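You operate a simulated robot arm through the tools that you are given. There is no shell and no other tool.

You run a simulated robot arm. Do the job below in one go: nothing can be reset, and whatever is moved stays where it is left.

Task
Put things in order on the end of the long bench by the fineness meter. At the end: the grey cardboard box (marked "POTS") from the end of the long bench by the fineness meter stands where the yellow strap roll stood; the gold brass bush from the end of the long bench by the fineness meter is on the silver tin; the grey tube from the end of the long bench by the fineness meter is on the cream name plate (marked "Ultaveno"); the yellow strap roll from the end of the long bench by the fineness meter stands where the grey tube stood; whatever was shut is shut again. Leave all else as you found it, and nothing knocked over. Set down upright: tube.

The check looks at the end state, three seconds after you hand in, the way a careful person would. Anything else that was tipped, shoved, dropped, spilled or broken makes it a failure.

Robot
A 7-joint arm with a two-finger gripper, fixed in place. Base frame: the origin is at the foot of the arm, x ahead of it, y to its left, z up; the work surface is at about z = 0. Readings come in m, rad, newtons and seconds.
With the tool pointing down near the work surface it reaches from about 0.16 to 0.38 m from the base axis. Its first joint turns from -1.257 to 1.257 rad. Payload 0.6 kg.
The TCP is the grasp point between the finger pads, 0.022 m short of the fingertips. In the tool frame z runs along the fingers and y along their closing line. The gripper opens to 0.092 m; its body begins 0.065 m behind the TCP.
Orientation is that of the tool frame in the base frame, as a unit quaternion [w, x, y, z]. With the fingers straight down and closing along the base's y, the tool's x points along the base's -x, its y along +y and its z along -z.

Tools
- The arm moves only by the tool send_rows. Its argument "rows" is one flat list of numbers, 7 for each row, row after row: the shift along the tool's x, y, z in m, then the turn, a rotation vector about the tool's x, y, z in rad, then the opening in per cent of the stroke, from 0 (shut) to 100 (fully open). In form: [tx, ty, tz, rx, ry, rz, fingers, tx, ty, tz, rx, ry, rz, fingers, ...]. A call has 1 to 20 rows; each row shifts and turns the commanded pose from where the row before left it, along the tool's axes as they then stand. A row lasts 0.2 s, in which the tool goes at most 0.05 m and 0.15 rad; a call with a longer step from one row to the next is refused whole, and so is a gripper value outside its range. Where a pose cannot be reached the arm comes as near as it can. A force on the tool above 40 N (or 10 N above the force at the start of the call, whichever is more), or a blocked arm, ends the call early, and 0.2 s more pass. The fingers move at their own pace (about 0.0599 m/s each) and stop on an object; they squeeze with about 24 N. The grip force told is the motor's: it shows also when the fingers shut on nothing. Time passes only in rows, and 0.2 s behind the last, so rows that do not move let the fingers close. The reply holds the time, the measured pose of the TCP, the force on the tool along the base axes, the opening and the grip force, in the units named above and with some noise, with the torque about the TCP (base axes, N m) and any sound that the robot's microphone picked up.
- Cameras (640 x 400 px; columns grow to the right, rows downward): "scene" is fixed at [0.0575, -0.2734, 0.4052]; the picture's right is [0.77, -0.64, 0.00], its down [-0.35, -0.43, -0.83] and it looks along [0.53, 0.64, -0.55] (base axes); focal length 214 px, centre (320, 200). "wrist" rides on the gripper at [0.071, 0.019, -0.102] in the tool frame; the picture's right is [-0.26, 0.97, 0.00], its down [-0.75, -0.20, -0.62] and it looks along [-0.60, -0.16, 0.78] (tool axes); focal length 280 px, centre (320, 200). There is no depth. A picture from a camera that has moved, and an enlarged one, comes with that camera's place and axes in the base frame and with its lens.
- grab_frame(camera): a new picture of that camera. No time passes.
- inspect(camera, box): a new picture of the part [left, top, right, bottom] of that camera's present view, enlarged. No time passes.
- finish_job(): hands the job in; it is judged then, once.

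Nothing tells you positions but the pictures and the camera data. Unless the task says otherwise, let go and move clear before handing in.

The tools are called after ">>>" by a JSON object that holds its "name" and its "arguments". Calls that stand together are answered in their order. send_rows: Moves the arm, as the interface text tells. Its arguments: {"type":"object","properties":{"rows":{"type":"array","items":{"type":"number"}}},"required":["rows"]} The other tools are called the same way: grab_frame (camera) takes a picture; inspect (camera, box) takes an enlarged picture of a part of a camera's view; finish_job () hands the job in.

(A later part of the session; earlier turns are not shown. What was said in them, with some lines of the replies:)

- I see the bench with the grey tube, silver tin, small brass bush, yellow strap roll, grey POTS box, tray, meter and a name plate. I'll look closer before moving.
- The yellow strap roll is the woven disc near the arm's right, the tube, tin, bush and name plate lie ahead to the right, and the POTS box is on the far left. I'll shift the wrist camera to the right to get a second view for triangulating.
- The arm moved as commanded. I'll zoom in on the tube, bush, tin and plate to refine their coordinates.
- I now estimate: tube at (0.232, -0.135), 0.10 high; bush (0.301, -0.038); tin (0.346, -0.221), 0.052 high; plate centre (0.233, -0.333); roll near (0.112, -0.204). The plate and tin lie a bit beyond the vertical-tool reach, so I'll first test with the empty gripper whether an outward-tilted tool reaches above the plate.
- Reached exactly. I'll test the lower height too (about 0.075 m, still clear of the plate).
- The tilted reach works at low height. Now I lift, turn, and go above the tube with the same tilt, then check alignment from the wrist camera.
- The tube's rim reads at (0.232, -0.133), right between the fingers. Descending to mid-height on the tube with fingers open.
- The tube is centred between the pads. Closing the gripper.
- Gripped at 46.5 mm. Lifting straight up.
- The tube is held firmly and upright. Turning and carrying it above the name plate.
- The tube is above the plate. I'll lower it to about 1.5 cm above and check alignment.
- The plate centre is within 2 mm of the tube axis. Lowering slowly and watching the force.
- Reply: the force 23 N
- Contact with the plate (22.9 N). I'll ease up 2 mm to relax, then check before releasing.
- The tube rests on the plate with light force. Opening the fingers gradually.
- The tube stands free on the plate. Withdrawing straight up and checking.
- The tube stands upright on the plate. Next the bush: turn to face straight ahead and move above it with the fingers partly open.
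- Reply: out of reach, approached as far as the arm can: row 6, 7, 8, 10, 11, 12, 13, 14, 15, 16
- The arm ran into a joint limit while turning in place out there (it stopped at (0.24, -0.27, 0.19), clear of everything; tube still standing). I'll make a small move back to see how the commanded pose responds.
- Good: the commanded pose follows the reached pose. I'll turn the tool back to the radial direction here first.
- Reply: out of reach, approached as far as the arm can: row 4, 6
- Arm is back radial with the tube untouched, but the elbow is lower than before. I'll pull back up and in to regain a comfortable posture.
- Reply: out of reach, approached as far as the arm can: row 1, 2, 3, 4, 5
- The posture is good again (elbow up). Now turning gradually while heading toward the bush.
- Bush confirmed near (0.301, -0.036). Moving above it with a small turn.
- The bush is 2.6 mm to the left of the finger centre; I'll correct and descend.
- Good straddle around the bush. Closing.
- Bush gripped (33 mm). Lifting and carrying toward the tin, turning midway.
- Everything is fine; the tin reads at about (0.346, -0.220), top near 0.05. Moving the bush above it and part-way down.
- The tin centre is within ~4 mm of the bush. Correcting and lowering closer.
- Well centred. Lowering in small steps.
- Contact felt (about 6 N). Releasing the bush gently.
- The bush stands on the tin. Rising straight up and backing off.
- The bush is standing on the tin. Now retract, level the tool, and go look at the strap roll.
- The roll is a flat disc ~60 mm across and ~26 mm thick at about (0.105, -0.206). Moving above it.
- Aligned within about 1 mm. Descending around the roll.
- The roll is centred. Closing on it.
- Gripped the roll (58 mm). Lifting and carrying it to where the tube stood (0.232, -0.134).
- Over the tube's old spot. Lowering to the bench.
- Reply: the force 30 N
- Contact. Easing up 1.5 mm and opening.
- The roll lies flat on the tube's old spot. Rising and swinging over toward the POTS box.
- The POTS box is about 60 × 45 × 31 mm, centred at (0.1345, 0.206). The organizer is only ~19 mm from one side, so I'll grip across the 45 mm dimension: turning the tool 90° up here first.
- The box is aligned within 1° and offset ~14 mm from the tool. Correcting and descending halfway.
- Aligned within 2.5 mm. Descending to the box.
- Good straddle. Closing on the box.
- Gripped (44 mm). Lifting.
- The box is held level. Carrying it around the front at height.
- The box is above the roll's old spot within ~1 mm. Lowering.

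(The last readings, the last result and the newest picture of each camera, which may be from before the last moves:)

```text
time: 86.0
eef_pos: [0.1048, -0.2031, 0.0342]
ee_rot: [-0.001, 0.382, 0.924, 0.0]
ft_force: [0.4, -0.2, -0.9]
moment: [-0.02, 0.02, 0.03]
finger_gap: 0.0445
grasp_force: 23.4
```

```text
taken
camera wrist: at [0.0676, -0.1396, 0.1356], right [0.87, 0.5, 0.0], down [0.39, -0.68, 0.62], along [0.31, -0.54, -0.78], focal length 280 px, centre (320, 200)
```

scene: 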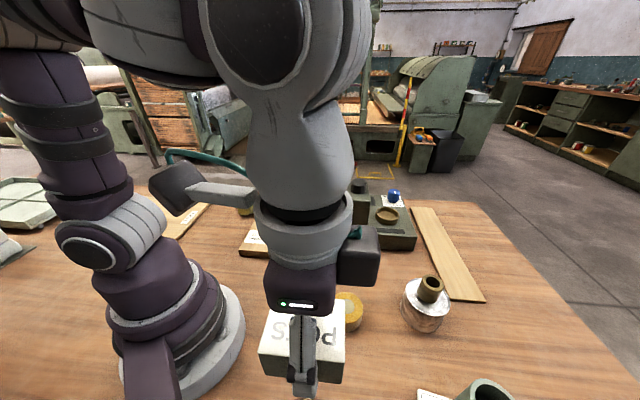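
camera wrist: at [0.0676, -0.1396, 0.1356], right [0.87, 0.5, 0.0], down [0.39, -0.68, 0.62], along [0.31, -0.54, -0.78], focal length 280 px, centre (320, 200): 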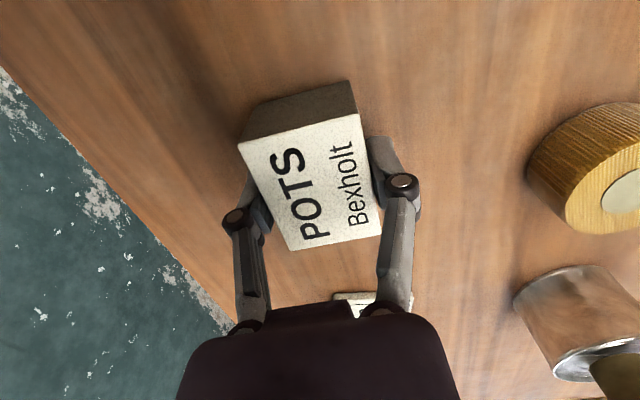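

>>> {"name": "send_rows", "arguments": {"rows": [0, 0, 0.001, 0, 0, 0, 0, 0, 0, 0.001, 0, 0, 0, 0, 0, 0, 0.001, 0, 0, 0, 0, 0, 0, 0.001, 0, 0, 0, 0, 0, 0, 0, 0, 0, 0, 0]}}

```text
time: 87.2
eef_pos: [0.1061, -0.2032, 0.0283]
ee_rot: [0.0, 0.382, 0.924, 0.0]
ft_force: [-0.9, 0.0, -0.2]
moment: [-0.03, -0.02, -0.01]
finger_gap: 0.0445
grasp_force: 23.9
```

>>> {"name": "send_rows", "arguments": {"rows": [0, 0, 0.0008, 0, 0, 0, 0, 0, 0, 0.0007, 0, 0, 0, 0, 0, 0, 0, 0, 0, 0, 0]}}

```text
time: 88.0
eef_pos: [0.105, -0.2047, 0.0289]
ee_rot: [0.0, 0.383, 0.924, 0.0]
ft_force: [-3.1, 5.8, 23.2]
moment: [0.12, 0.05, 0.02]
finger_gap: 0.0447
grasp_force: 24.1
```

Contact with the bench. Easing up slightly and releasing.

>>> {"name": "send_rows", "arguments": {"rows": [0, 0, -0.0009, 0, 0, 0, 0, 0, 0, 0, 0, 0, 0, 0, 0, 0, 0, 0, 0, 0, 49, 0, 0, 0, 0, 0, 0, 54, 0, 0, 0, 0, 0, 0, 66, 0, 0, 0, 0, 0, 0, 82, 0, 0, 0, 0, 0, 0, 100, 0, 0, 0, 0, 0, 0, 100]}}

>>> {"name": "grab_frame", "arguments": {"camera": "wrist"}}

```text
time: 89.8
eef_pos: [0.1054, -0.2026, 0.0285]
ee_rot: [0.0, 0.381, 0.924, 0.0]
ft_force: [0.1, -0.3, -0.1]
moment: [-0.01, 0.0, 0.02]
finger_gap: 0.0919
grasp_force: 0.1
```

```text
taken
camera wrist: at [0.0672, -0.1395, 0.1309], right [0.87, 0.5, 0.0], down [0.39, -0.68, 0.62], along [0.31, -0.54, -0.78], focal length 280 px, centre (320, 200)
```

wrist: 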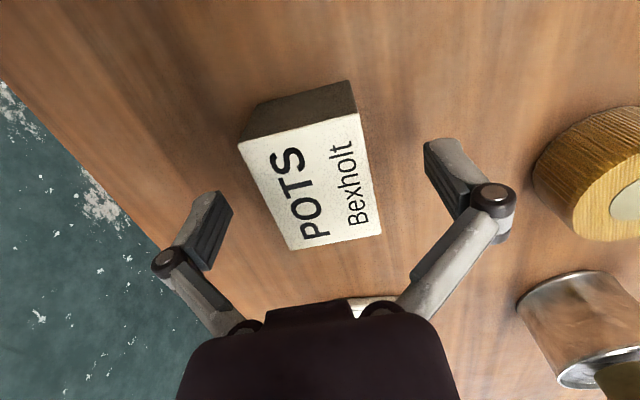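

Released. Rising straight up and moving clear.

>>> {"name": "send_rows", "arguments": {"rows": [0, 0, -0.012, 0, 0, 0, 100, 0, 0, -0.022, 0, 0, 0, 100, 0, 0, -0.03, 0, 0, 0, 100, 0, 0, -0.035, 0, 0, 0, 100, 0, 0, -0.035, 0, 0, 0, 100, 0, 0, -0.035, 0, 0, 0, 100, 0, 0, -0.035, 0, 0, 0, 100, 0, 0, -0.03, 0, 0, 0, 100, 0, 0.025, -0.005, 0, 0, 0, 100, 0, 0.025, -0.005, 0, 0, 0, 100, 0, 0.025, -0.005, 0, 0, 0, 100, 0, 0.025, -0.005, 0, 0, 0, 100, 0, 0, 0, 0, 0, 0, 100]}}

>>> {"name": "grab_frame", "arguments": {"camera": "wrist"}}

>>> {"name": "grab_frame", "arguments": {"camera": "scene"}}

```text
time: 92.6
eef_pos: [0.175, -0.131, 0.2823]
ee_rot: [0.0, 0.383, 0.924, 0.0]
ft_force: [-0.3, 0.0, -1.2]
moment: [-0.02, -0.01, -0.04]
finger_gap: 0.092
grasp_force: 0.1
```

```text
taken
camera wrist: at [0.1378, -0.0682, 0.3845], right [0.87, 0.5, 0.0], down [0.39, -0.68, 0.62], along [0.31, -0.54, -0.78], focal length 280 px, centre (320, 200)
```

wrist: 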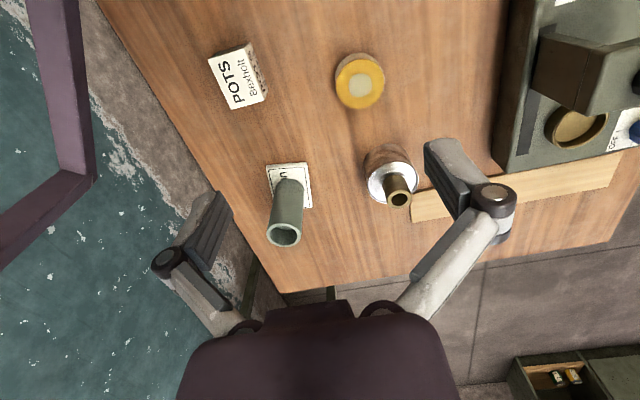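

```text
taken
```

scene: 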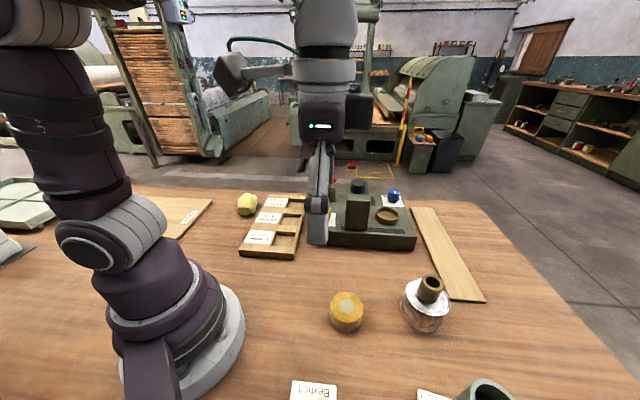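

All items appear in place. A closer look to verify each before handing in.

>>> {"name": "inspect", "arguments": {"camera": "wrist", "box": [190, 20, 430, 260]}}

>>> {"name": "inspect", "arguments": {"camera": "scene", "box": [280, 260, 510, 400]}}

>>> {"name": "inspect", "arguments": {"camera": "scene", "box": [180, 160, 420, 270]}}

```text
1.67 times, centred on (310, 140) of wrist
camera zoom: at [0.1378, -0.0682, 0.3845], right [0.87, 0.5, 0.0], down [0.39, -0.68, 0.62], along [0.31, -0.54, -0.78], focal length 467 px, centre (337, 300)
```

zoom: 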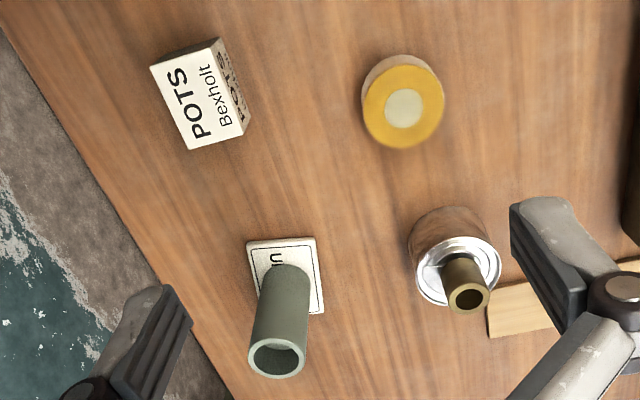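

```text
2.78 times, centred on (395, 330) of scene
camera zoom: at [0.0575, -0.2734, 0.4052], right [0.77, -0.64, 0.0], down [-0.35, -0.43, -0.83], along [0.53, 0.64, -0.55], focal length 597 px, centre (111, -162)
```

zoom: 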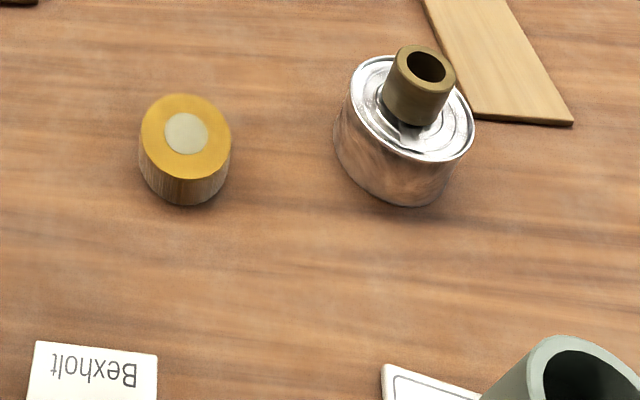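

```text
2.67 times, centred on (300, 215) of scene
camera zoom: at [0.0575, -0.2734, 0.4052], right [0.77, -0.64, 0.0], down [-0.35, -0.43, -0.83], along [0.53, 0.64, -0.55], focal length 572 px, centre (373, 160)
```

zoom: 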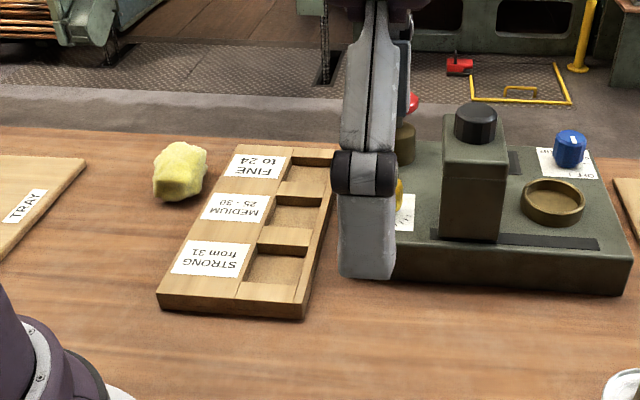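

Everything checks out. The tube is upright on the name plate, the bush stands on the tin, the roll is on the tube's old spot and the POTS box is on the roll's old spot. Nothing else has moved, nothing was opened, and the arm is clear, so I'm handing in.

>>> {"name": "finish_job", "arguments": {}}

```text
The job is handed in.
```

The job is handed in, and the last pictures showed everything where you asked for it. The result of the check hasn't come back to me.

- **Grey tube:** it stands upright on the cream "Ultaveno" name plate, close to its centre.
- **Brass bush:** it stands on the lid of the silver tin, near the middle.
- **Yellow strap roll:** it lies flat where the tube stood, within a few millimetres.
- **Grey "POTS" box:** it stands upright where the strap roll stood, within a few millimetres and still turned the way it was.

Nothing was opened, so there was nothing to shut again. The meter, organizer, tray board and yellow lump looked untouched in the last pictures.

While turning toward the bush, the arm hit a joint limit and stopped short of where I sent it. It was well above the bench then, and the pictures showed nothing had been touched.
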